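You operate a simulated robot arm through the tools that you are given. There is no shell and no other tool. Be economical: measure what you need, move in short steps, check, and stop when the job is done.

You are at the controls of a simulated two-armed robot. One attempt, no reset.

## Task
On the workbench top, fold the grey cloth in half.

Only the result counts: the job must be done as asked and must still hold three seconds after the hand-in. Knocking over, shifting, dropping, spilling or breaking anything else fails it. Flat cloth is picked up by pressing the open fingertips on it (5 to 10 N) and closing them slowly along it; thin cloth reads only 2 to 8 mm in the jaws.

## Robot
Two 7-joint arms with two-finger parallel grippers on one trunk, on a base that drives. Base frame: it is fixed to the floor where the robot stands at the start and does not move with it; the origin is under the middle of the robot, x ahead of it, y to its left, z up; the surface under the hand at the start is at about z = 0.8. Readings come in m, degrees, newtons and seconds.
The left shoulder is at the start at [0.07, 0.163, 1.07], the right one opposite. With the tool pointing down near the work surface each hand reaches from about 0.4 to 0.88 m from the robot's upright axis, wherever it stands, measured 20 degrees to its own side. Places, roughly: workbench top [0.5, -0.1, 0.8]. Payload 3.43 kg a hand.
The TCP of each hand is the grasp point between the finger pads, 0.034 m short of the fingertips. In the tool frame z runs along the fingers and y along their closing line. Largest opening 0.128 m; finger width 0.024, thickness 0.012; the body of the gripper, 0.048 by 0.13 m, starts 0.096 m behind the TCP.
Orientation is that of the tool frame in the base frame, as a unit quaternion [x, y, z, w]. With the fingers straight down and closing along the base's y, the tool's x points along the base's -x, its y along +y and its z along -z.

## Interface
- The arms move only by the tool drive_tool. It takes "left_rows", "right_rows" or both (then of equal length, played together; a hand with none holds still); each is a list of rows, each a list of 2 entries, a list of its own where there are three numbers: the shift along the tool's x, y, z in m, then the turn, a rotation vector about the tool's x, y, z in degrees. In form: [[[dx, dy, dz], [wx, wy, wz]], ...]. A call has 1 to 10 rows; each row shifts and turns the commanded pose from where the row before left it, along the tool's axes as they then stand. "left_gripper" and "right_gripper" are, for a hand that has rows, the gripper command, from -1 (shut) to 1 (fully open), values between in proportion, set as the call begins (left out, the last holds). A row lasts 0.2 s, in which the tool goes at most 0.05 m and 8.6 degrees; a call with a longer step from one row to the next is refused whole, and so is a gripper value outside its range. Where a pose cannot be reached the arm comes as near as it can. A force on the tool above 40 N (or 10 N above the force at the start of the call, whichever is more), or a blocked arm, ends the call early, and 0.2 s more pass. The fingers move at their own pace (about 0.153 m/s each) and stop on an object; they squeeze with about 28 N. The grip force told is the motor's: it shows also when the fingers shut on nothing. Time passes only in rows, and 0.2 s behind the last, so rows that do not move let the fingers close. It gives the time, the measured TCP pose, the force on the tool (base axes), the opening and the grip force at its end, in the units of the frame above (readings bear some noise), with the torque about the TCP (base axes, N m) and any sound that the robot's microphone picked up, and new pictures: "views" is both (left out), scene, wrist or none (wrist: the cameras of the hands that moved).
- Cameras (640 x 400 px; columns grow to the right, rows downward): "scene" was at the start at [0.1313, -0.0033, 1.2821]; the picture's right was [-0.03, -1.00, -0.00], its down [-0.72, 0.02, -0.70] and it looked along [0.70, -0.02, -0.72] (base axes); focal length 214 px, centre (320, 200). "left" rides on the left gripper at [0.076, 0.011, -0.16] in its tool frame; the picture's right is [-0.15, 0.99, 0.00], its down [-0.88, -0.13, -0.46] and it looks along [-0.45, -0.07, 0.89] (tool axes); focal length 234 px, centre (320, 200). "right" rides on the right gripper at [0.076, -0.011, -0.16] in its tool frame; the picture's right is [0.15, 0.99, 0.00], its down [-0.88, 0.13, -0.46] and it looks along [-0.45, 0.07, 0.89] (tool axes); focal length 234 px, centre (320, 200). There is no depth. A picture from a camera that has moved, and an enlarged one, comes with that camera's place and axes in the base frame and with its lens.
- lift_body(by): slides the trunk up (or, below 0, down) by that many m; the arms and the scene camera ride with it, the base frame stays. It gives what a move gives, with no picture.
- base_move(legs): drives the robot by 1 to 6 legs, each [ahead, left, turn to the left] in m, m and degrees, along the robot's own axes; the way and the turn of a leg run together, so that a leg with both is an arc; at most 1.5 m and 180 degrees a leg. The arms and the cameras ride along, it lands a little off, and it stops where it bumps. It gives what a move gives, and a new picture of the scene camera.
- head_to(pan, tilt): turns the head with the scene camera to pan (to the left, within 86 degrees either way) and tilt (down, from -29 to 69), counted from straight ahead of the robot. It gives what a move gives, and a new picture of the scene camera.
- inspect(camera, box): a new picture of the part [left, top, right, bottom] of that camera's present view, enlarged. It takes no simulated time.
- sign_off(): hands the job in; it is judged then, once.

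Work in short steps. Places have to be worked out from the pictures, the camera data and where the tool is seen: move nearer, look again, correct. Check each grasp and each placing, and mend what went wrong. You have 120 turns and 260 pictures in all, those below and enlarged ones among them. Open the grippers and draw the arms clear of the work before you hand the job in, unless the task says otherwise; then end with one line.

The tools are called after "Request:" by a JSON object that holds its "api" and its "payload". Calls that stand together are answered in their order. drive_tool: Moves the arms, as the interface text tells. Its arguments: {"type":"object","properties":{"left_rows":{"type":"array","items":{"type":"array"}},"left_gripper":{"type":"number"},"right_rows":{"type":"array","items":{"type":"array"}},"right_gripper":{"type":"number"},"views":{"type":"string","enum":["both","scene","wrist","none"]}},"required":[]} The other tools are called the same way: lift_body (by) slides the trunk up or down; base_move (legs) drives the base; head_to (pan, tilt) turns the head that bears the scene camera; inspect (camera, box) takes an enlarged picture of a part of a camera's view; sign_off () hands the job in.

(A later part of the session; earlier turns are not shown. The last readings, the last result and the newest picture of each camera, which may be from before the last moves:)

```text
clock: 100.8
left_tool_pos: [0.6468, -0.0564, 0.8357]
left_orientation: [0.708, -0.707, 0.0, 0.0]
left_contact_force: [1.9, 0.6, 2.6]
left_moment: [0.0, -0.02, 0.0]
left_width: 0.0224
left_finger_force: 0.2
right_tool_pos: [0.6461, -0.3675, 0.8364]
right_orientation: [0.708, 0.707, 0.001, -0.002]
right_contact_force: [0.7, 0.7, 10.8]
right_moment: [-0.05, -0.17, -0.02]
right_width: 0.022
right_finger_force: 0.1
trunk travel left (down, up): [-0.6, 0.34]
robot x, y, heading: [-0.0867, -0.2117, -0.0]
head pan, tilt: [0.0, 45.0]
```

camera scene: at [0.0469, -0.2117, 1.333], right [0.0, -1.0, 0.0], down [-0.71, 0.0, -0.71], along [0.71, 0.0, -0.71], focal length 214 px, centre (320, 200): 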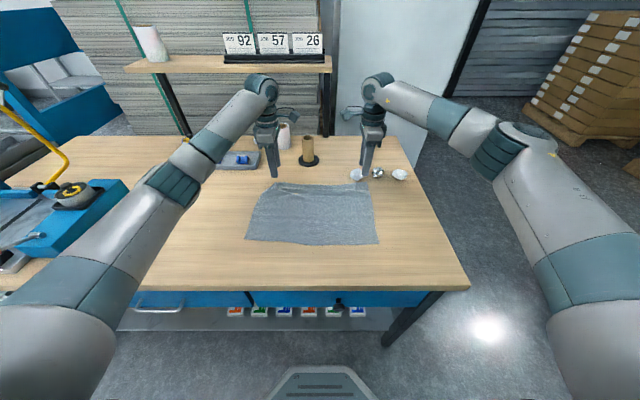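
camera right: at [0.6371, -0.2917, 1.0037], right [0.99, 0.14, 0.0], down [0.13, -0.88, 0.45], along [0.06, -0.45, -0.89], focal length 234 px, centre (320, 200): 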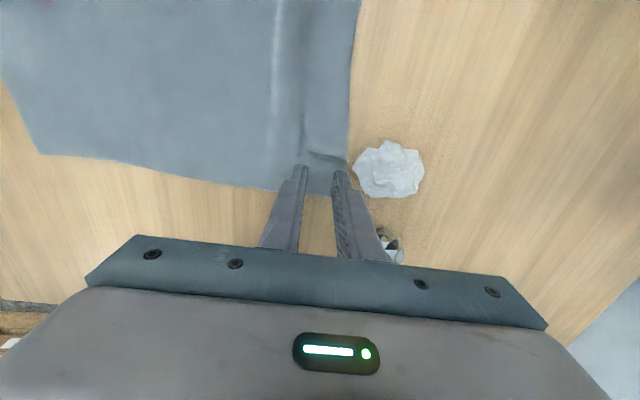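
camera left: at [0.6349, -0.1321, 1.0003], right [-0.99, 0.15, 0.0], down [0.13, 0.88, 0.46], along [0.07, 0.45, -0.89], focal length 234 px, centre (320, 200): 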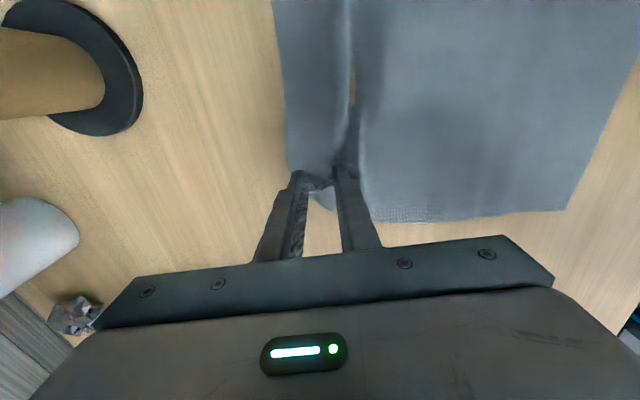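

Right is at 10.8 N and left at 2.6 N. I'll press the left slightly more and start closing.

Request:
{"api": "drive_tool", "payload": {"left_rows": [[[0, 0, 0.0008], [0, 0, 0]], [[0, 0, 0], [0, 0, 0]]], "right_rows": [[[0, 0, -0.0002], [0, 0, 0]], [[0, 0, 0], [0, 0, 0]]], "left_gripper": -0.75, "right_gripper": -0.75, "views": "none"}}

Request:
{"api": "drive_tool", "payload": {"left_rows": [[[0, 0, 0], [0, 0, 0]]], "right_rows": [[[0, 0, 0], [0, 0, 0]]], "left_gripper": -0.87, "right_gripper": -0.87, "views": "none"}}

Request:
{"api": "drive_tool", "payload": {"left_rows": [[[0, 0, 0], [0, 0, 0]], [[0, 0, 0], [0, 0, 0]]], "right_rows": [[[0, 0, 0], [0, 0, 0]], [[0, 0, 0], [0, 0, 0]]], "left_gripper": -1, "right_gripper": -1, "views": "wrist"}}

```text
clock: 101.3
left_tool_pos: [0.6464, -0.0578, 0.8357]
left_orientation: [0.707, -0.707, 0.001, -0.001]
left_contact_force: [0.0, 0.7, 6.3]
left_moment: [0.0, -0.12, -0.01]
left_width: 0.0161
left_finger_force: 0.0
right_tool_pos: [0.6445, -0.3675, 0.8348]
right_orientation: [0.708, 0.706, 0.0, -0.003]
right_contact_force: [-1.3, 0.0, 10.3]
right_moment: [-0.03, -0.09, 0.01]
right_width: 0.0152
right_finger_force: 0.2
trunk travel left (down, up): [-0.6, 0.34]
robot x, y, heading: [-0.0867, -0.2114, 0.4]
head pan, tilt: [0.0, 45.0]
```

```text
clock: 101.8
left_tool_pos: [0.6464, -0.0574, 0.8352]
left_orientation: [0.708, -0.706, 0.0, -0.002]
left_contact_force: [-1.0, 0.3, 6.5]
left_moment: [0.03, -0.03, 0.02]
left_width: 0.0077
left_finger_force: 0.0
right_tool_pos: [0.6448, -0.3679, 0.8352]
right_orientation: [0.709, 0.705, 0.0, -0.003]
right_contact_force: [-1.4, 0.8, 10.0]
right_moment: [0.0, -0.01, 0.04]
right_width: 0.0072
right_finger_force: 0.0
trunk travel left (down, up): [-0.6, 0.34]
robot x, y, heading: [-0.086, -0.2113, -0.2]
head pan, tilt: [0.0, 45.0]
```

```text
clock: 102.3
left_tool_pos: [0.6459, -0.0579, 0.8354]
left_orientation: [0.707, -0.707, 0.0, -0.002]
left_contact_force: [1.0, 0.2, 8.6]
left_moment: [-0.01, -0.08, 0.01]
left_width: 0.002
left_finger_force: 27.9
right_tool_pos: [0.6457, -0.3672, 0.8355]
right_orientation: [0.708, 0.706, 0.0, -0.002]
right_contact_force: [1.0, 0.5, 9.5]
right_moment: [-0.02, -0.06, 0.02]
right_width: 0.0019
right_finger_force: 28.1
trunk travel left (down, up): [-0.6, 0.34]
robot x, y, heading: [-0.0844, -0.21, -0.0]
head pan, tilt: [0.0, 45.0]
camera right: at [0.6356, -0.2916, 0.995], right [0.99, 0.14, 0.0], down [0.13, -0.88, 0.45], along [0.06, -0.45, -0.89], focal length 234 px, centre (320, 200)
camera left: at [0.6337, -0.1326, 0.9942], right [-0.99, 0.15, 0.0], down [0.13, 0.88, 0.46], along [0.07, 0.45, -0.89], focal length 234 px, centre (320, 200)
```

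right: 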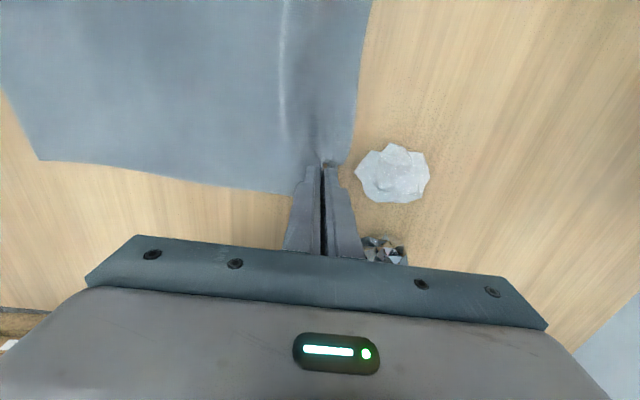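
left: 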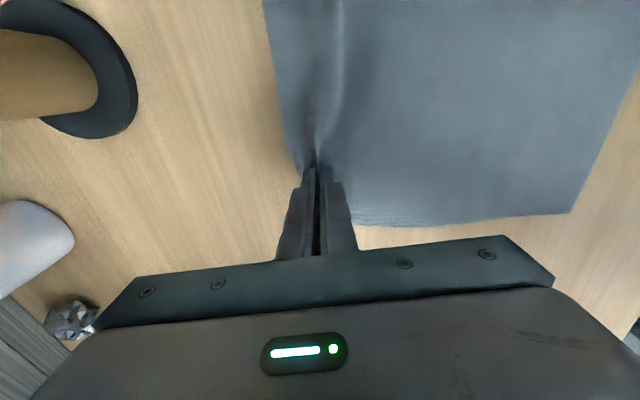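

Both read 2 mm. I'll lift 4 cm while moving 3 cm toward me, and look.

Request:
{"api": "drive_tool", "payload": {"left_rows": [[[0, 0.003, -0.012], [0, 0, 0]], [[0, 0.008, -0.012], [0, 0, 0]], [[0, 0.01, -0.01], [0, 0, 0]], [[0, 0.01, -0.01], [0, 0, 0]]], "right_rows": [[[0, -0.003, -0.012], [0, 0, 0]], [[0, -0.008, -0.012], [0, 0, 0]], [[0, -0.01, -0.01], [0, 0, 0]], [[0, -0.01, -0.01], [0, 0, 0]]], "views": "wrist"}}

Request:
{"api": "inspect", "payload": {"camera": "scene", "box": [220, 130, 420, 255]}}

```text
clock: 103.3
left_tool_pos: [0.6146, -0.0573, 0.8778]
left_orientation: [-0.707, 0.707, 0.001, 0.001]
left_contact_force: [0.1, -0.8, -0.1]
left_moment: [0.01, -0.03, -0.03]
left_width: 0.0023
left_finger_force: 28.6
right_tool_pos: [0.6144, -0.3653, 0.8788]
right_orientation: [0.709, 0.705, 0.0, -0.002]
right_contact_force: [0.1, 0.2, 0.9]
right_moment: [0.01, 0.01, 0.01]
right_width: 0.0019
right_finger_force: 27.9
trunk travel left (down, up): [-0.6, 0.34]
robot x, y, heading: [-0.0867, -0.21, -0.1]
head pan, tilt: [0.0, 45.0]
camera right: at [0.6049, -0.2914, 1.0383], right [0.99, 0.14, 0.0], down [0.13, -0.88, 0.45], along [0.06, -0.45, -0.89], focal length 234 px, centre (320, 200)
camera left: at [0.6029, -0.1328, 1.0369], right [-0.99, 0.15, 0.0], down [0.13, 0.88, 0.46], along [0.07, 0.45, -0.89], focal length 234 px, centre (320, 200)
```

right: 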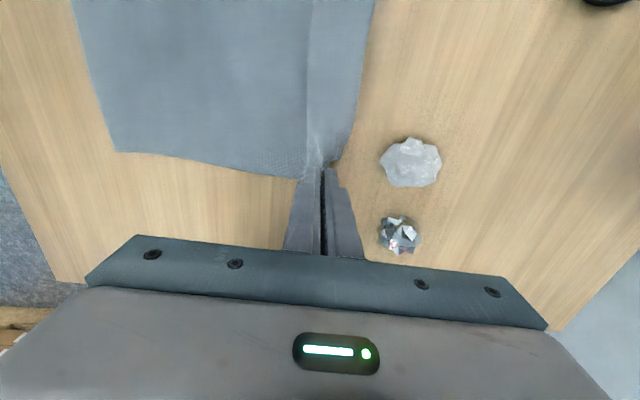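
left: 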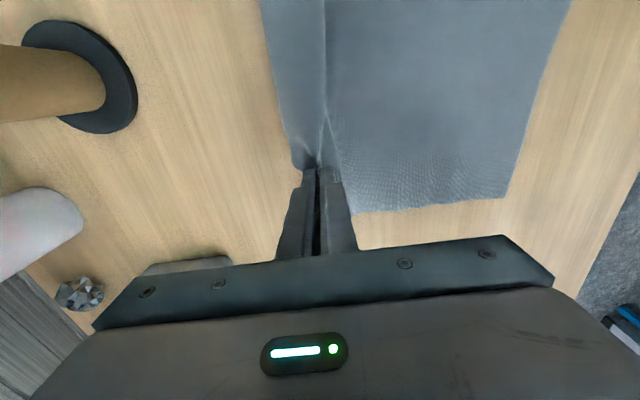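

```text
3.20 times, centred on (320, 192) of scene
camera zoom: at [0.0443, -0.2105, 1.3333], right [0.0, -1.0, 0.0], down [-0.71, 0.0, -0.71], along [0.71, 0.0, -0.71], focal length 686 px, centre (320, 224)
```

zoom: 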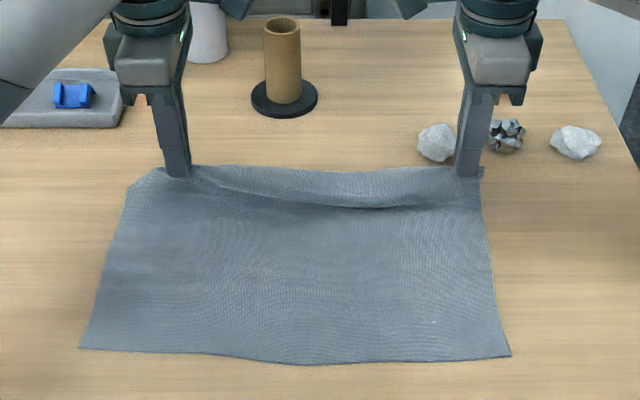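

Both hands hold a hinge line near the edge. I'll carry it up over the fold on an arc with gradual tilt.

Request:
{"api": "drive_tool", "payload": {"left_rows": [[[0, 0.0242, -0.0254], [8, 0, 0]], [[0, 0.0275, -0.018], [8, 0, 0]], [[0, 0.0265, -0.0143], [8, 0, 0]], [[0, 0.0276, -0.0098], [8, 0, 0]]], "right_rows": [[[0, -0.0242, -0.0254], [-8, 0, 0]], [[0, -0.0275, -0.018], [-8, 0, 0]], [[0, -0.0265, -0.0143], [-8, 0, 0]], [[0, -0.0276, -0.0098], [-8, 0, 0]]], "views": "wrist"}}

Request:
{"api": "inspect", "payload": {"camera": "scene", "box": [220, 130, 420, 255]}}

```text
clock: 104.3
left_tool_pos: [0.5023, -0.0572, 0.923]
left_orientation: [-0.679, 0.679, -0.196, 0.196]
left_contact_force: [-0.4, 0.2, 0.2]
left_moment: [0.0, 0.03, -0.01]
left_width: 0.0022
left_finger_force: 27.6
right_tool_pos: [0.5014, -0.3683, 0.9231]
right_orientation: [0.682, 0.678, 0.196, 0.194]
right_contact_force: [-0.3, 0.0, 0.1]
right_moment: [-0.01, 0.02, 0.02]
right_width: 0.0023
right_finger_force: 27.9
trunk travel left (down, up): [-0.6, 0.34]
robot x, y, heading: [-0.0879, -0.2133, 0.2]
head pan, tilt: [0.0, 45.0]
camera right: at [0.409, -0.2917, 1.0523], right [0.84, 0.14, 0.52], down [-0.14, -0.88, 0.45], along [0.53, -0.45, -0.72], focal length 234 px, centre (320, 200)
camera left: at [0.4068, -0.1318, 1.0503], right [-0.84, 0.15, -0.53], down [-0.13, 0.88, 0.46], along [0.53, 0.45, -0.72], focal length 234 px, centre (320, 200)
```

right: 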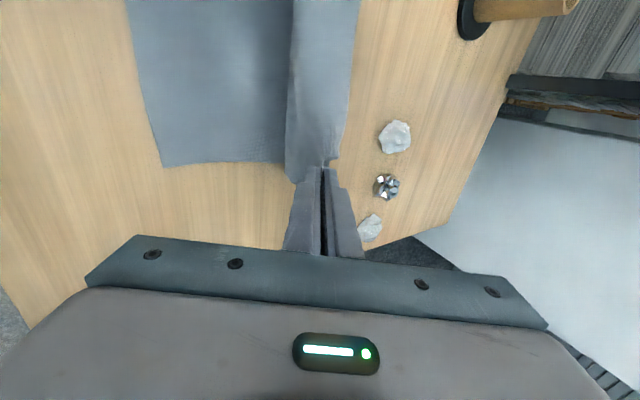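
left: 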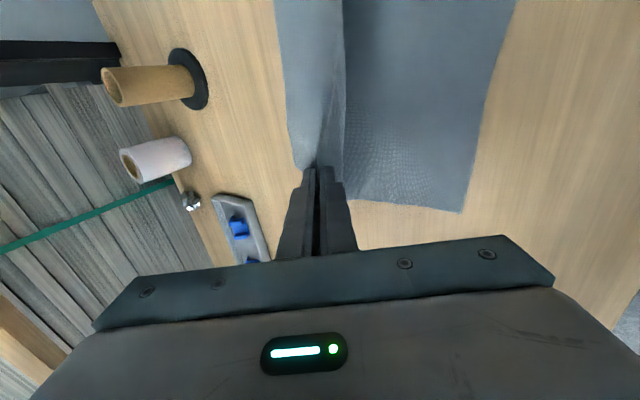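

```text
3.20 times, centred on (320, 192) of scene
camera zoom: at [0.0437, -0.2106, 1.3335], right [0.0, -1.0, 0.0], down [-0.71, 0.0, -0.71], along [0.71, 0.0, -0.71], focal length 686 px, centre (320, 224)
```

zoom: 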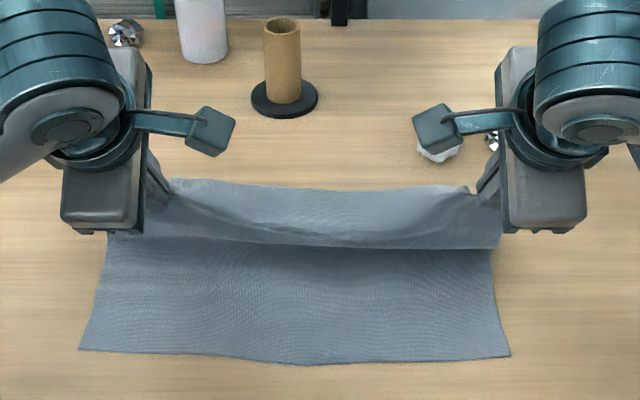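

The fold is forming well. I'll tilt further about the tips (to ~64°) in place.

Request:
{"api": "drive_tool", "payload": {"left_rows": [[[0, 0.0047, 0.0003], [8, 0, 0]], [[0, 0.0047, 0.0003], [8, 0, 0]], [[0, 0.0047, 0.0003], [8, 0, 0]], [[0, 0.0047, 0.0003], [8, 0, 0]]], "right_rows": [[[0, -0.0047, 0.0003], [-8, 0, 0]], [[0, -0.0047, 0.0003], [-8, 0, 0]], [[0, -0.0047, 0.0003], [-8, 0, 0]], [[0, -0.0047, 0.0003], [-8, 0, 0]]], "views": "wrist"}}

Request:
{"api": "inspect", "payload": {"camera": "scene", "box": [220, 130, 420, 255]}}

```text
clock: 105.5
left_tool_pos: [0.5118, -0.0609, 0.9888]
left_orientation: [-0.565, 0.574, -0.409, 0.429]
left_contact_force: [-0.9, -8.8, -2.0]
left_moment: [-0.07, 0.09, -0.33]
left_width: 0.0019
left_finger_force: 28.2
right_tool_pos: [0.4849, -0.3797, 0.9166]
right_orientation: [0.616, 0.605, 0.362, 0.352]
right_contact_force: [1.6, 8.7, 2.6]
right_moment: [0.18, -0.05, 0.28]
right_width: 0.002
right_finger_force: 28.2
right hand out of reach, approached as far as the arm can: row 4
trunk travel left (down, up): [-0.6, 0.34]
robot x, y, heading: [-0.0805, -0.2102, -0.3]
head pan, tilt: [0.0, 45.0]
stopped in row 4 (left hand): the arm was blocked; the commanded pose is now the measured one
camera right: at [0.3417, -0.3036, 0.9864], right [0.49, 0.12, 0.87], down [-0.34, -0.89, 0.32], along [0.81, -0.45, -0.39], focal length 234 px, centre (320, 200)
camera left: at [0.3556, -0.1371, 1.0217], right [-0.29, 0.17, -0.94], down [-0.4, 0.87, 0.29], along [0.87, 0.46, -0.19], focal length 234 px, centre (320, 200)
```

right: 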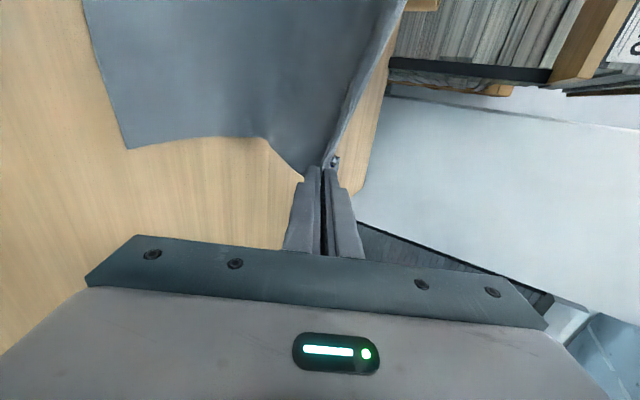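
left: 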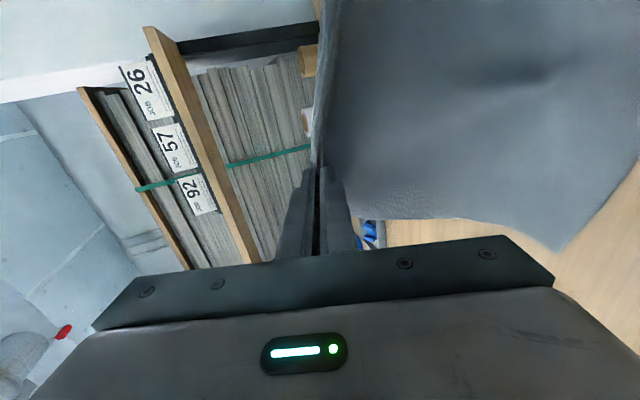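

```text
3.20 times, centred on (320, 192) of scene
camera zoom: at [0.0351, -0.2265, 1.3349], right [-0.01, -1.0, -0.01], down [-0.7, 0.02, -0.72], along [0.72, 0.0, -0.7], focal length 686 px, centre (320, 224)
```

zoom: 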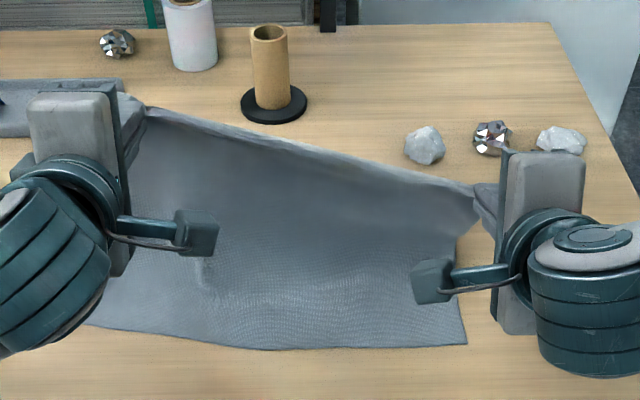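

The left wrist hit a limit and jumped up to z 0.99, tilting the sheet, though both grips still hold. I'll bring the left back level with the right at about 48° tilt and relax the tension.

Request:
{"api": "drive_tool", "payload": {"left_rows": [[[0.0, 0.0179, -0.0016], [-8, 0, 0]], [[0, 0.0179, 0.0016], [-8, 0, 0]], [[0, 0.0175, 0.0047], [-8, 0, 0]], [[0, 0.0213, 0.0077], [0, 0, 0]]], "right_rows": [[[0.005, 0.0047, 0], [7, 0, 0]], [[0.005, 0.0047, 0], [6, 0, 0]], [[0, 0, 0], [0, 0, 0]], [[0, 0, 0], [0, 0, 0]]], "views": "none"}}

Request:
{"api": "inspect", "payload": {"camera": "scene", "box": [200, 130, 440, 280]}}

```text
clock: 106.8
left_tool_pos: [0.5026, -0.0496, 0.9279]
left_orientation: [-0.64, 0.64, -0.287, 0.313]
left_contact_force: [1.1, -0.3, 0.1]
left_moment: [0.04, -0.04, 0.01]
left_width: 0.002
left_finger_force: 27.9
right_tool_pos: [0.501, -0.3709, 0.9204]
right_orientation: [0.655, 0.641, 0.286, 0.281]
right_contact_force: [0.5, -0.3, 0.0]
right_moment: [0.0, -0.04, 0.02]
right_width: 0.002
right_finger_force: 28.0
trunk travel left (down, up): [-0.6, 0.34]
robot x, y, heading: [-0.0765, -0.2055, -0.6]
head pan, tilt: [0.0, 45.0]
stopped in row 4 (left hand): the arm was blocked; the commanded pose is now the measured one
```

```text
2.67 times, centred on (320, 205) of scene
camera zoom: at [0.0481, -0.2215, 1.333], right [-0.02, -1.0, -0.01], down [-0.7, 0.02, -0.71], along [0.71, 0.0, -0.7], focal length 572 px, centre (320, 187)
```

zoom: 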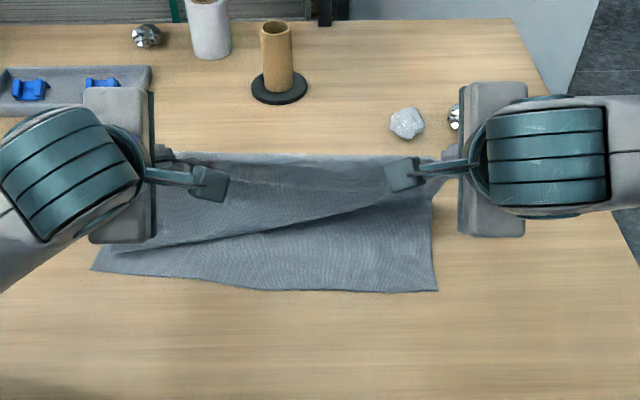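

Request:
{"api": "head_to", "payload": {"pan": 0, "tilt": 50}}

Request:
{"api": "inspect", "payload": {"camera": "left", "box": [0, 0, 640, 400]}}

Request:
{"api": "inspect", "payload": {"camera": "right", "box": [0, 0, 640, 400]}}

```text
clock: 107.4
left_tool_pos: [0.5049, -0.0496, 0.9263]
left_orientation: [-0.64, 0.641, -0.287, 0.312]
left_contact_force: [0.7, 0.1, -0.5]
left_moment: [0.02, 0.0, 0.01]
left_width: 0.0017
left_finger_force: 28.2
right_tool_pos: [0.5011, -0.3702, 0.9221]
right_orientation: [0.655, 0.641, 0.286, 0.281]
right_contact_force: [0.6, 0.2, -0.3]
right_moment: [-0.01, -0.07, 0.02]
right_width: 0.0021
right_finger_force: 27.3
trunk travel left (down, up): [-0.6, 0.34]
robot x, y, heading: [-0.0757, -0.2062, -0.9]
head pan, tilt: [0.0, 50.0]
camera scene: at [0.0441, -0.2196, 1.3275], right [-0.01, -1.0, -0.01], down [-0.76, 0.02, -0.65], along [0.65, 0.0, -0.76], focal length 214 px, centre (320, 200)
```

scene: 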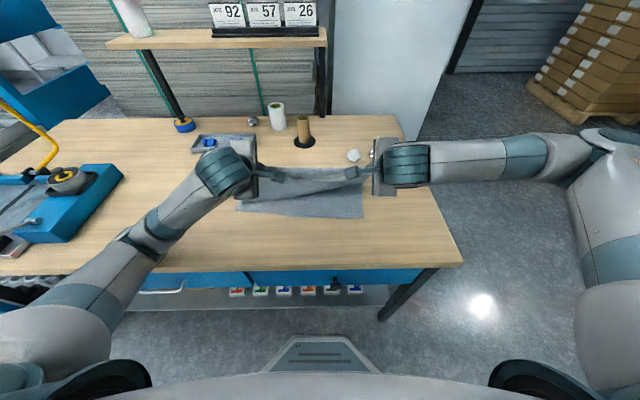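

```text
1.00 times, centred on (320, 200) of left (not enlarged: the box is as wide or as high as the picture)
camera zoom: at [0.3741, -0.1296, 1.0172], right [-0.64, 0.16, -0.75], down [-0.28, 0.86, 0.42], along [0.72, 0.48, -0.5], focal length 234 px, centre (320, 200)
```

zoom: 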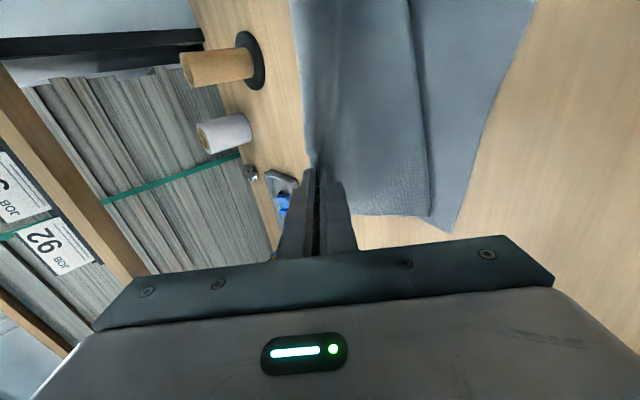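

```text
1.00 times, centred on (320, 200) of right (not enlarged: the box is as wide or as high as the picture)
camera zoom: at [0.3777, -0.2926, 1.0234], right [0.67, 0.13, 0.73], down [-0.26, -0.88, 0.39], along [0.69, -0.45, -0.56], focal length 234 px, centre (320, 200)
```

zoom: 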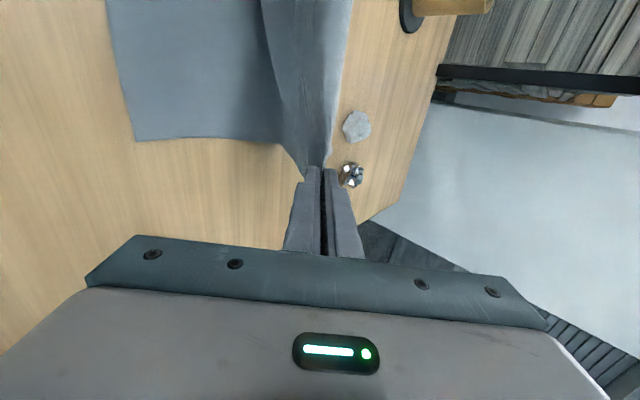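

The left forearm sits low over the table edge, which explains the block. Lowering all the way causes the roll-under, so this time I'll raise to unroll, carry the edge past the fold and release with the sheet leaning toward me so it falls flat. Raise first, then back up.

Request:
{"api": "lift_body", "payload": {"by": 0.05}}

Request:
{"api": "base_move", "payload": {"legs": [[-0.035, 0, 0.5]]}}

Request:
{"api": "inspect", "payload": {"camera": "left", "box": [0, 0, 640, 400]}}

Request:
{"api": "inspect", "payload": {"camera": "scene", "box": [180, 120, 460, 295]}}

```text
clock: 108.3
left_tool_pos: [0.5097, -0.0462, 0.966]
left_orientation: [0.643, -0.643, 0.285, -0.302]
left_contact_force: [0.8, 0.2, 0.4]
left_moment: [-0.03, -0.02, -0.01]
left_width: 0.0022
left_finger_force: 27.8
right_tool_pos: [0.5076, -0.3645, 0.9698]
right_orientation: [0.655, 0.643, 0.28, 0.282]
right_contact_force: [0.8, 0.3, -0.2]
right_moment: [-0.04, -0.02, 0.02]
right_width: 0.0021
right_finger_force: 27.9
trunk travel left (down, up): [-0.65, 0.29]
robot x, y, heading: [-0.0742, -0.2074, -0.9]
head pan, tilt: [0.0, 50.0]
```

```text
clock: 109.2
left_tool_pos: [0.4737, -0.0401, 0.9668]
left_orientation: [0.646, -0.64, 0.284, -0.304]
left_contact_force: [-0.9, -0.6, -0.5]
left_moment: [0.02, -0.03, -0.02]
left_width: 0.0018
left_finger_force: 27.9
right_tool_pos: [0.4746, -0.3584, 0.9695]
right_orientation: [0.652, 0.645, 0.282, 0.28]
right_contact_force: [-0.5, -0.1, 0.0]
right_moment: [-0.03, -0.04, 0.0]
right_width: 0.0022
right_finger_force: 28.3
trunk travel left (down, up): [-0.65, 0.29]
robot x, y, heading: [-0.1072, -0.204, -0.5]
head pan, tilt: [0.0, 50.0]
camera scene: at [0.0198, -0.2093, 1.3761], right [-0.01, -1.0, 0.0], down [-0.77, 0.01, -0.64], along [0.64, 0.0, -0.77], focal length 214 px, centre (320, 200)
```

scene: 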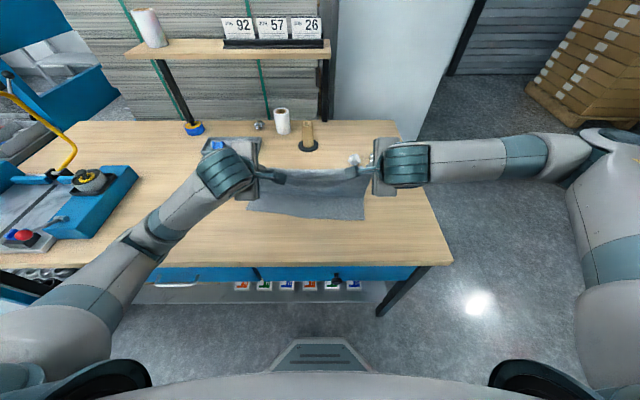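

```text
1.00 times, centred on (320, 200) of left (not enlarged: the box is as wide or as high as the picture)
camera zoom: at [0.3452, -0.1201, 1.0595], right [-0.65, 0.15, -0.74], down [-0.28, 0.87, 0.42], along [0.71, 0.48, -0.52], focal length 234 px, centre (320, 200)
```

zoom: 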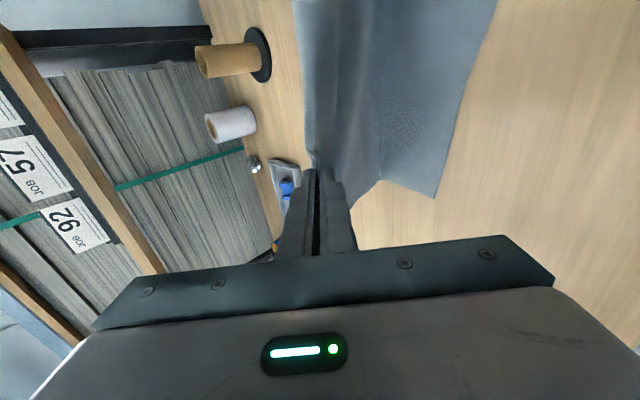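

```text
2.29 times, centred on (320, 208) of scene
camera zoom: at [0.0198, -0.2093, 1.3761], right [-0.01, -1.0, 0.0], down [-0.77, 0.01, -0.64], along [0.64, 0.0, -0.77], focal length 490 px, centre (320, 183)
```

zoom: 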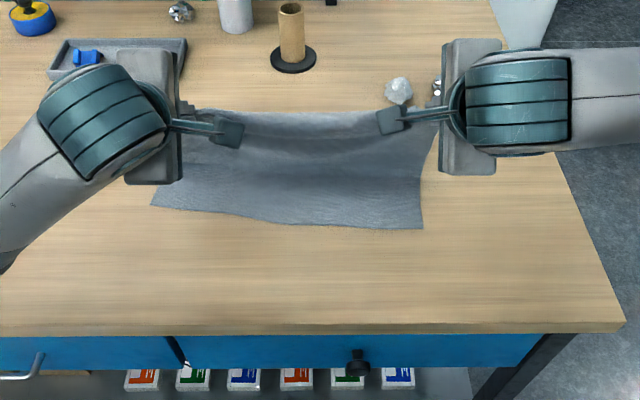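

The sheet is unrolled and straight. The cloth is now rotated about 7° (near corners about (0.459, 0.04) left and (0.413, −0.35) right). I'll shift left 3.3 cm and offset the hands in x to match that angle, then lower partway.

Request:
{"api": "base_move", "payload": {"legs": [[0, 0.033, 0]]}}

Request:
{"api": "drive_tool", "payload": {"left_rows": [[[0, -0.0044, 0.0048], [0, 0, 0]], [[0, -0.0044, 0.0048], [0, 0, 0]]], "right_rows": [[[0, -0.0084, -0.0093], [0, 0, 0]], [[0, -0.0084, -0.0093], [0, 0, 0]]], "views": "none"}}

Request:
{"api": "lift_body", "payload": {"by": -0.045}}

Request:
{"api": "inspect", "payload": {"camera": "left", "box": [160, 0, 640, 300]}}

Request:
{"api": "inspect", "payload": {"camera": "right", "box": [0, 0, 480, 300]}}

Request:
{"api": "inspect", "payload": {"camera": "scene", "box": [180, 120, 460, 295]}}

```text
clock: 110.0
left_tool_pos: [0.4738, -0.01, 0.9666]
left_orientation: [0.645, -0.641, 0.283, -0.305]
left_contact_force: [0.6, -0.5, -0.6]
left_moment: [0.0, -0.02, -0.02]
left_width: 0.0017
left_finger_force: 27.7
right_tool_pos: [0.4751, -0.3271, 0.9687]
right_orientation: [0.653, 0.645, 0.281, 0.28]
right_contact_force: [0.0, 0.2, 0.7]
right_moment: [0.01, 0.01, 0.01]
right_width: 0.002
right_finger_force: 27.9
trunk travel left (down, up): [-0.65, 0.29]
robot x, y, heading: [-0.1135, -0.1728, -0.4]
head pan, tilt: [0.0, 50.0]
camera scene: at [0.0202, -0.1781, 1.3762], right [-0.01, -1.0, 0.0], down [-0.77, 0.01, -0.64], along [0.64, 0.0, -0.77], focal length 214 px, centre (320, 200)
```

scene: 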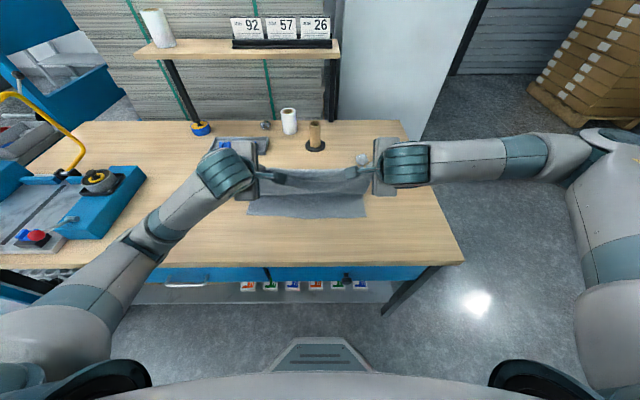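

```text
clock: 110.6
left_tool_pos: [0.4856, -0.0075, 0.9669]
left_orientation: [0.646, -0.64, 0.283, -0.305]
left_contact_force: [-0.1, 0.8, -0.5]
left_moment: [0.0, -0.01, -0.04]
left_width: 0.0016
left_finger_force: 27.8
right_tool_pos: [0.4487, -0.3262, 0.9703]
right_orientation: [0.652, 0.645, 0.282, 0.281]
right_contact_force: [0.0, -0.2, 0.6]
right_moment: [-0.04, 0.02, 0.01]
right_width: 0.0021
right_finger_force: 28.6
trunk travel left (down, up): [-0.65, 0.29]
robot x, y, heading: [-0.1104, -0.1754, -0.3]
head pan, tilt: [0.0, 50.0]
```

```text
clock: 111.5
left_tool_pos: [0.4793, -0.012, 0.9321]
left_orientation: [0.643, -0.638, 0.285, -0.312]
left_contact_force: [-0.1, 0.3, -0.7]
left_moment: [0.03, -0.03, -0.03]
left_width: 0.0017
left_finger_force: 27.6
right_tool_pos: [0.4407, -0.3317, 0.9306]
right_orientation: [0.651, 0.644, 0.287, 0.281]
right_contact_force: [1.2, 0.3, -0.6]
right_moment: [0.01, -0.05, -0.03]
right_width: 0.0018
right_finger_force: 28.2
trunk travel left (down, up): [-0.605, 0.335]
robot x, y, heading: [-0.1069, -0.1735, -0.8]
head pan, tilt: [0.0, 50.0]
```

```text
1.33 times, centred on (400, 150) of left
camera zoom: at [0.3499, -0.0923, 1.023], right [-0.64, 0.16, -0.75], down [-0.28, 0.86, 0.42], along [0.71, 0.48, -0.51], focal length 312 px, centre (213, 267)
```

zoom: 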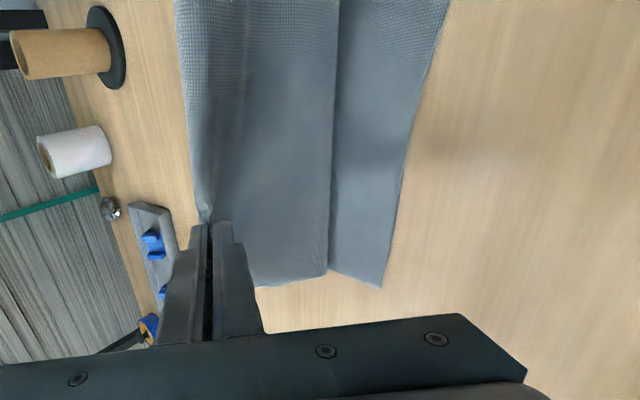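

```text
1.33 times, centred on (240, 150) of right
camera zoom: at [0.3173, -0.2549, 1.0308], right [0.67, 0.13, 0.73], down [-0.25, -0.88, 0.39], along [0.7, -0.45, -0.56], focal length 312 px, centre (427, 267)
```

zoom: 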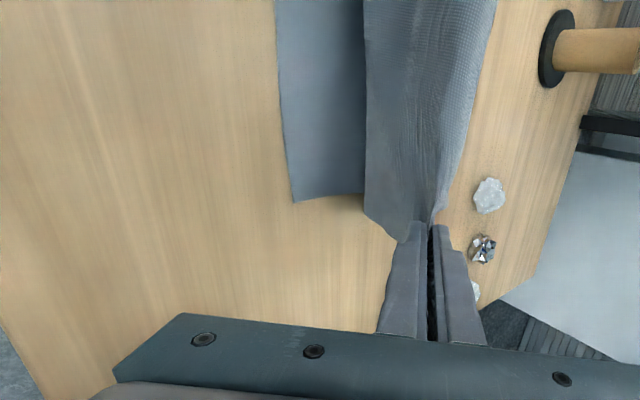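

```text
2.29 times, centred on (320, 208) of scene
camera zoom: at [0.0076, -0.1847, 1.334], right [-0.01, -1.0, -0.01], down [-0.76, 0.01, -0.65], along [0.65, 0.0, -0.76], focal length 490 px, centre (320, 183)
```

zoom: 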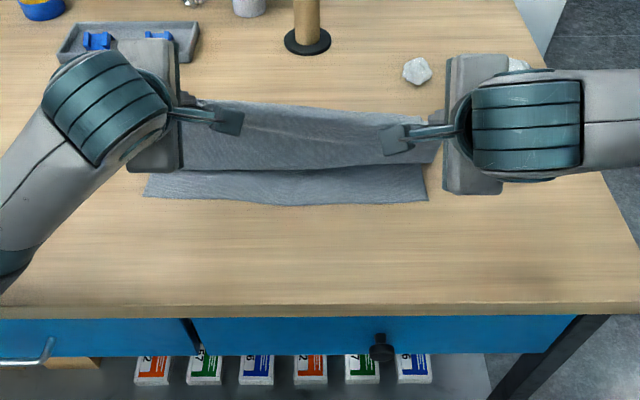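

The sheet still prefers to roll under, and the left forearm is touching the table edge. I'll switch to the drape approach: lift so the cloth hangs, level the hands, drag the bottom edge a good distance toward me so it trails, lay the lower half, then fold the held edge forward in its natural direction. Lift and level first.

Request:
{"api": "lift_body", "payload": {"by": 0.15}}

Request:
{"api": "drive_tool", "payload": {"left_rows": [[[0, -0.0047, -0.0003], [-8.3, 0, 0]], [[0, -0.0047, -0.0003], [-8.3, 0, 0]], [[0, -0.0047, -0.0003], [-8.3, 0, 0]], [[0, -0.0047, -0.0003], [-8.3, 0, 0]], [[0, -0.0047, -0.0003], [-8.3, 0, 0]], [[0, -0.0047, -0.0003], [-8.3, 0, 0]], [[0, -0.03, 0], [0, 0, 0]], [[0, -0.03, 0], [0, 0, 0]], [[0, -0.03, 0], [0, 0, 0]], [[0, -0.03, 0], [0, 0, 0]]], "right_rows": [[[0, 0.0047, -0.0003], [8, 0, 0]], [[0, 0.0047, -0.0003], [8, 0, 0]], [[0, 0.0047, -0.0003], [8, 0, 0]], [[0, 0.0047, -0.0003], [8, 0, 0]], [[0, 0.0047, -0.0003], [8, 0, 0]], [[0, 0.0047, -0.0003], [8, 0, 0]], [[0, 0.04, 0], [0, 0, 0]], [[0, 0.04, 0], [0, 0, 0]], [[0, 0.04, 0], [0, 0, 0]], [[0, 0.04, 0], [0, 0, 0]]], "views": "scene"}}

```text
clock: 113.3
left_tool_pos: [0.4871, -0.009, 1.0717]
left_orientation: [0.646, -0.64, 0.285, -0.304]
left_contact_force: [0.1, -1.1, -0.2]
left_moment: [-0.01, 0.0, -0.01]
left_width: 0.0021
left_finger_force: 28.4
right_tool_pos: [0.4478, -0.3272, 1.0745]
right_orientation: [0.652, 0.645, 0.282, 0.281]
right_contact_force: [1.1, -0.1, 0.5]
right_moment: [0.0, -0.04, 0.03]
right_width: 0.0019
right_finger_force: 27.7
trunk travel left (down, up): [-0.755, 0.185]
robot x, y, heading: [-0.1061, -0.1783, -0.6]
head pan, tilt: [0.0, 50.0]
```

```text
clock: 115.5
left_tool_pos: [0.6309, -0.0055, 1.0839]
left_orientation: [0.714, -0.7, -0.012, -0.004]
left_contact_force: [0.1, -0.1, -0.3]
left_moment: [0.0, -0.03, 0.0]
left_width: 0.002
left_finger_force: 27.9
right_tool_pos: [0.6354, -0.3286, 1.0837]
right_orientation: [0.71, 0.704, -0.006, -0.01]
right_contact_force: [0.3, 1.0, -0.4]
right_moment: [0.01, -0.03, -0.02]
right_width: 0.0021
right_finger_force: 28.8
trunk travel left (down, up): [-0.755, 0.185]
robot x, y, heading: [-0.1084, -0.1759, -0.5]
head pan, tilt: [0.0, 50.0]
camera scene: at [0.022, -0.1767, 1.481], right [-0.01, -1.0, 0.0], down [-0.77, 0.01, -0.64], along [0.64, -0.01, -0.77], focal length 214 px, centre (320, 200)
```

scene: 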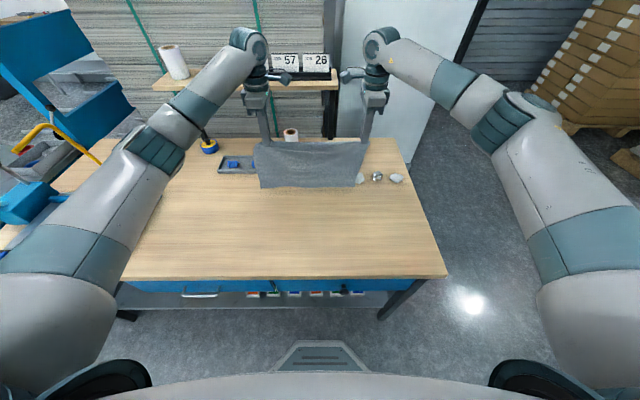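

The cloth hangs with its bottom edge just above the table at x≈0.63, clear of the stones. I'll drag it toward me 16 cm while sinking 4 cm.

Request:
{"api": "drive_tool", "payload": {"left_rows": [[[0, 0.015, 0.008], [0, 0, 0]], [[0, 0.02, 0.006], [0, 0, 0]], [[0, 0.02, 0.005], [0, 0, 0]], [[0, 0.022, 0.005], [0, 0, 0]], [[0, 0.022, 0.005], [0, 0, 0]], [[0, 0.022, 0.005], [0, 0, 0]], [[0, 0.022, 0.005], [0, 0, 0]], [[0, 0.022, 0.005], [0, 0, 0]]], "right_rows": [[[0, -0.015, 0.008], [0, 0, 0]], [[0, -0.02, 0.006], [0, 0, 0]], [[0, -0.02, 0.005], [0, 0, 0]], [[0, -0.022, 0.005], [0, 0, 0]], [[0, -0.022, 0.005], [0, 0, 0]], [[0, -0.022, 0.005], [0, 0, 0]], [[0, -0.022, 0.005], [0, 0, 0]], [[0, -0.022, 0.005], [0, 0, 0]]], "views": "wrist"}}

Request:
{"api": "inspect", "payload": {"camera": "scene", "box": [180, 100, 460, 275]}}

```text
clock: 117.3
left_tool_pos: [0.4626, -0.0084, 1.0425]
left_orientation: [0.713, -0.701, -0.013, -0.004]
left_contact_force: [-0.5, -0.6, -0.5]
left_moment: [0.01, -0.06, -0.01]
left_width: 0.0018
left_finger_force: 28.2
right_tool_pos: [0.4655, -0.3256, 1.0447]
right_orientation: [0.71, 0.704, -0.006, -0.008]
right_contact_force: [0.5, 0.8, -0.1]
right_moment: [-0.01, -0.05, 0.01]
right_width: 0.0021
right_finger_force: 28.2
trunk travel left (down, up): [-0.755, 0.185]
robot x, y, heading: [-0.1097, -0.1761, -0.4]
head pan, tilt: [0.0, 50.0]
camera right: at [0.4588, -0.2505, 1.2051], right [0.99, 0.14, -0.02], down [0.13, -0.88, 0.45], along [0.05, -0.45, -0.89], focal length 234 px, centre (320, 200)
camera left: at [0.454, -0.0876, 1.1998], right [-0.99, 0.13, 0.01], down [0.12, 0.87, 0.48], along [0.05, 0.47, -0.88], focal length 234 px, centre (320, 200)
```

right: 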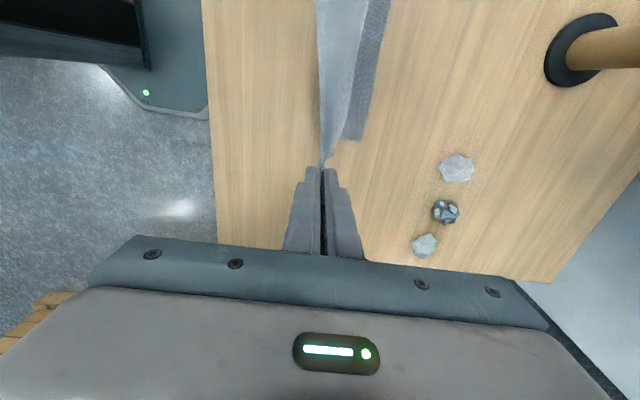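
left: 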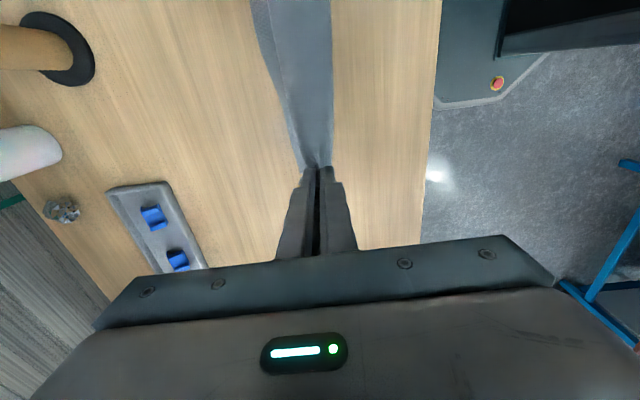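

```text
2.29 times, centred on (320, 188) of scene
camera zoom: at [0.0186, -0.1771, 1.4814], right [-0.01, -1.0, 0.0], down [-0.77, 0.01, -0.64], along [0.64, 0.0, -0.77], focal length 490 px, centre (320, 229)
```

zoom: 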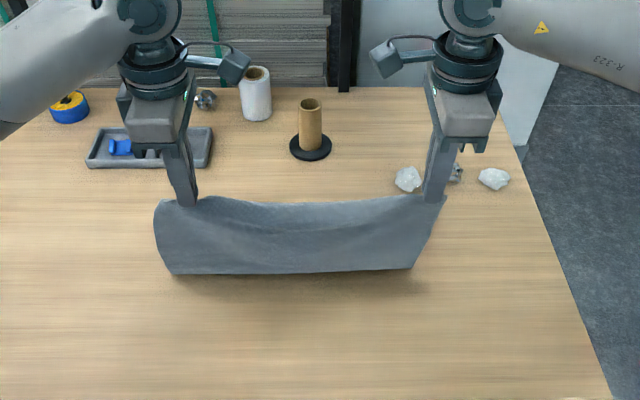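

Now the bottom trails properly behind (toward +x) on both sides. I'll continue down and toward me to lay the lower half.

Request:
{"api": "drive_tool", "payload": {"left_rows": [[[0, 0.014, 0.018], [0, 0, 0]], [[0, 0.014, 0.018], [0, 0, 0]], [[0, 0.014, 0.018], [0, 0, 0]], [[0, 0.014, 0.018], [0, 0, 0]], [[0, 0.014, 0.016], [0, 0, 0]]], "right_rows": [[[0, -0.014, 0.018], [0, 0, 0]], [[0, -0.014, 0.018], [0, 0, 0]], [[0, -0.014, 0.018], [0, 0, 0]], [[0, -0.014, 0.018], [0, 0, 0]], [[0, -0.014, 0.016], [0, 0, 0]]], "views": "wrist"}}

Request:
{"api": "inspect", "payload": {"camera": "scene", "box": [180, 120, 460, 295]}}

```text
clock: 118.5
left_tool_pos: [0.3927, -0.0067, 0.9564]
left_orientation: [0.714, -0.7, -0.012, -0.004]
left_contact_force: [0.0, -0.6, -0.1]
left_moment: [-0.02, -0.03, 0.0]
left_width: 0.0019
left_finger_force: 28.3
right_tool_pos: [0.3945, -0.3254, 0.9584]
right_orientation: [0.71, 0.704, -0.005, -0.01]
right_contact_force: [0.2, -0.1, -0.1]
right_moment: [0.04, -0.02, 0.0]
right_width: 0.002
right_finger_force: 27.8
trunk travel left (down, up): [-0.755, 0.185]
robot x, y, heading: [-0.1122, -0.1754, -0.3]
head pan, tilt: [0.0, 50.0]
camera right: at [0.388, -0.25, 1.1175], right [0.99, 0.14, -0.02], down [0.13, -0.88, 0.45], along [0.05, -0.45, -0.89], focal length 234 px, centre (320, 200)
camera left: at [0.3831, -0.0861, 1.1128], right [-0.99, 0.13, 0.01], down [0.12, 0.87, 0.47], along [0.05, 0.47, -0.88], focal length 234 px, centre (320, 200)
```

right: 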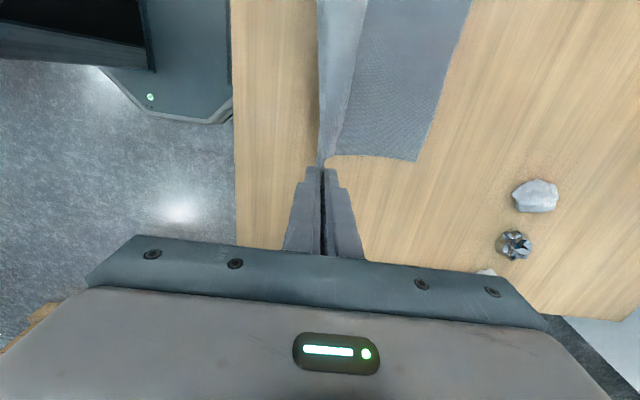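
left: 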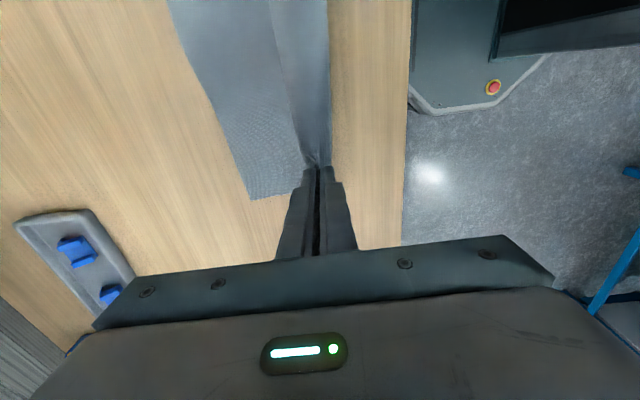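

```text
2.29 times, centred on (320, 208) of scene
camera zoom: at [0.0192, -0.177, 1.4814], right [-0.01, -1.0, 0.0], down [-0.77, 0.01, -0.64], along [0.64, 0.0, -0.77], focal length 490 px, centre (320, 183)
```

zoom: 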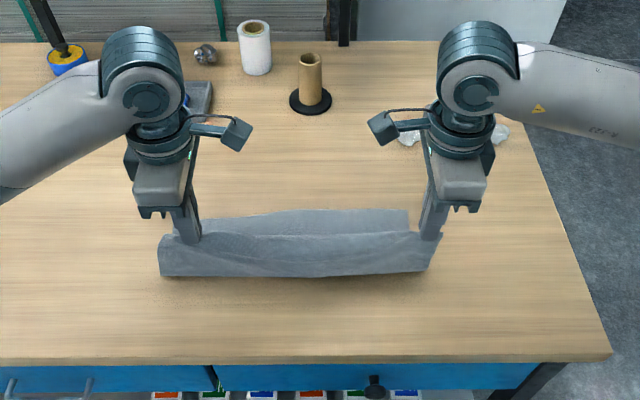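

The lower half is laid with bottom corners at about (0.505, 0.064) left and (0.528, −0.329) right. Now I'll fold the held edge forward over it, shifting about 2.8 cm to +y to align the corners.

Request:
{"api": "drive_tool", "payload": {"left_rows": [[[-0.0056, -0.022, 0.007], [0, 0, 0]], [[-0.0056, -0.022, 0.015], [0, 0, 0]], [[-0.0056, -0.018, 0.022], [0, 0, 0]], [[-0.0056, -0.013, 0.023], [0, 0, 0]], [[-0.0056, -0.009, 0.018], [0, 0, 0]]], "right_rows": [[[0.0056, 0.025, 0.007], [0, 0, 0]], [[0.0056, 0.025, 0.015], [0, 0, 0]], [[0.0056, 0.022, 0.022], [0, 0, 0]], [[0.0056, 0.016, 0.023], [0, 0, 0]], [[0.0056, 0.012, 0.018], [0, 0, 0]]], "views": "wrist"}}

Request:
{"api": "inspect", "payload": {"camera": "scene", "box": [180, 120, 460, 295]}}

```text
clock: 119.7
left_tool_pos: [0.4756, 0.0232, 0.8702]
left_orientation: [0.713, -0.701, -0.011, -0.004]
left_contact_force: [0.4, 0.2, -1.0]
left_moment: [-0.04, 0.01, 0.03]
left_width: 0.0016
left_finger_force: 28.2
right_tool_pos: [0.4932, -0.2985, 0.8707]
right_orientation: [0.71, 0.704, -0.005, -0.009]
right_contact_force: [-0.1, -0.3, 0.7]
right_moment: [0.07, -0.03, 0.03]
right_width: 0.0019
right_finger_force: 28.0
trunk travel left (down, up): [-0.755, 0.185]
robot x, y, heading: [-0.1087, -0.1749, -0.3]
head pan, tilt: [0.0, 50.0]
camera right: at [0.4872, -0.2225, 1.0303], right [0.99, 0.14, -0.02], down [0.13, -0.88, 0.45], along [0.04, -0.45, -0.89], focal length 234 px, centre (320, 200)
camera left: at [0.4669, -0.0549, 1.0272], right [-0.99, 0.13, 0.01], down [0.12, 0.87, 0.47], along [0.05, 0.47, -0.88], focal length 234 px, centre (320, 200)
```

right: 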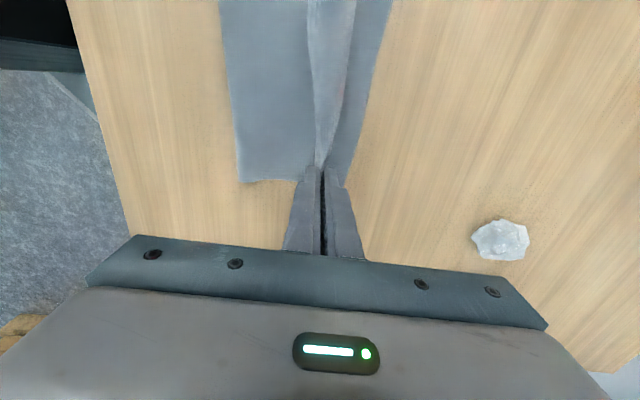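
left: 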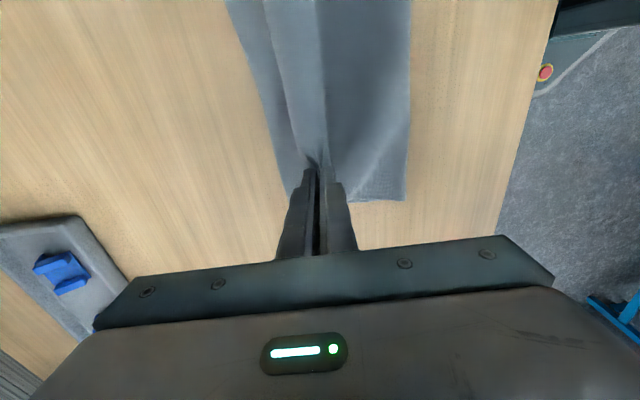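

```text
2.29 times, centred on (320, 208) of scene
camera zoom: at [0.0203, -0.1767, 1.4813], right [-0.01, -1.0, 0.0], down [-0.77, 0.01, -0.64], along [0.64, -0.01, -0.77], focal length 490 px, centre (320, 183)
```

zoom: 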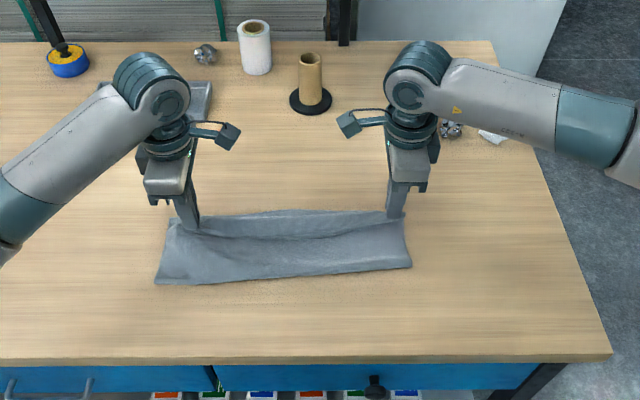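

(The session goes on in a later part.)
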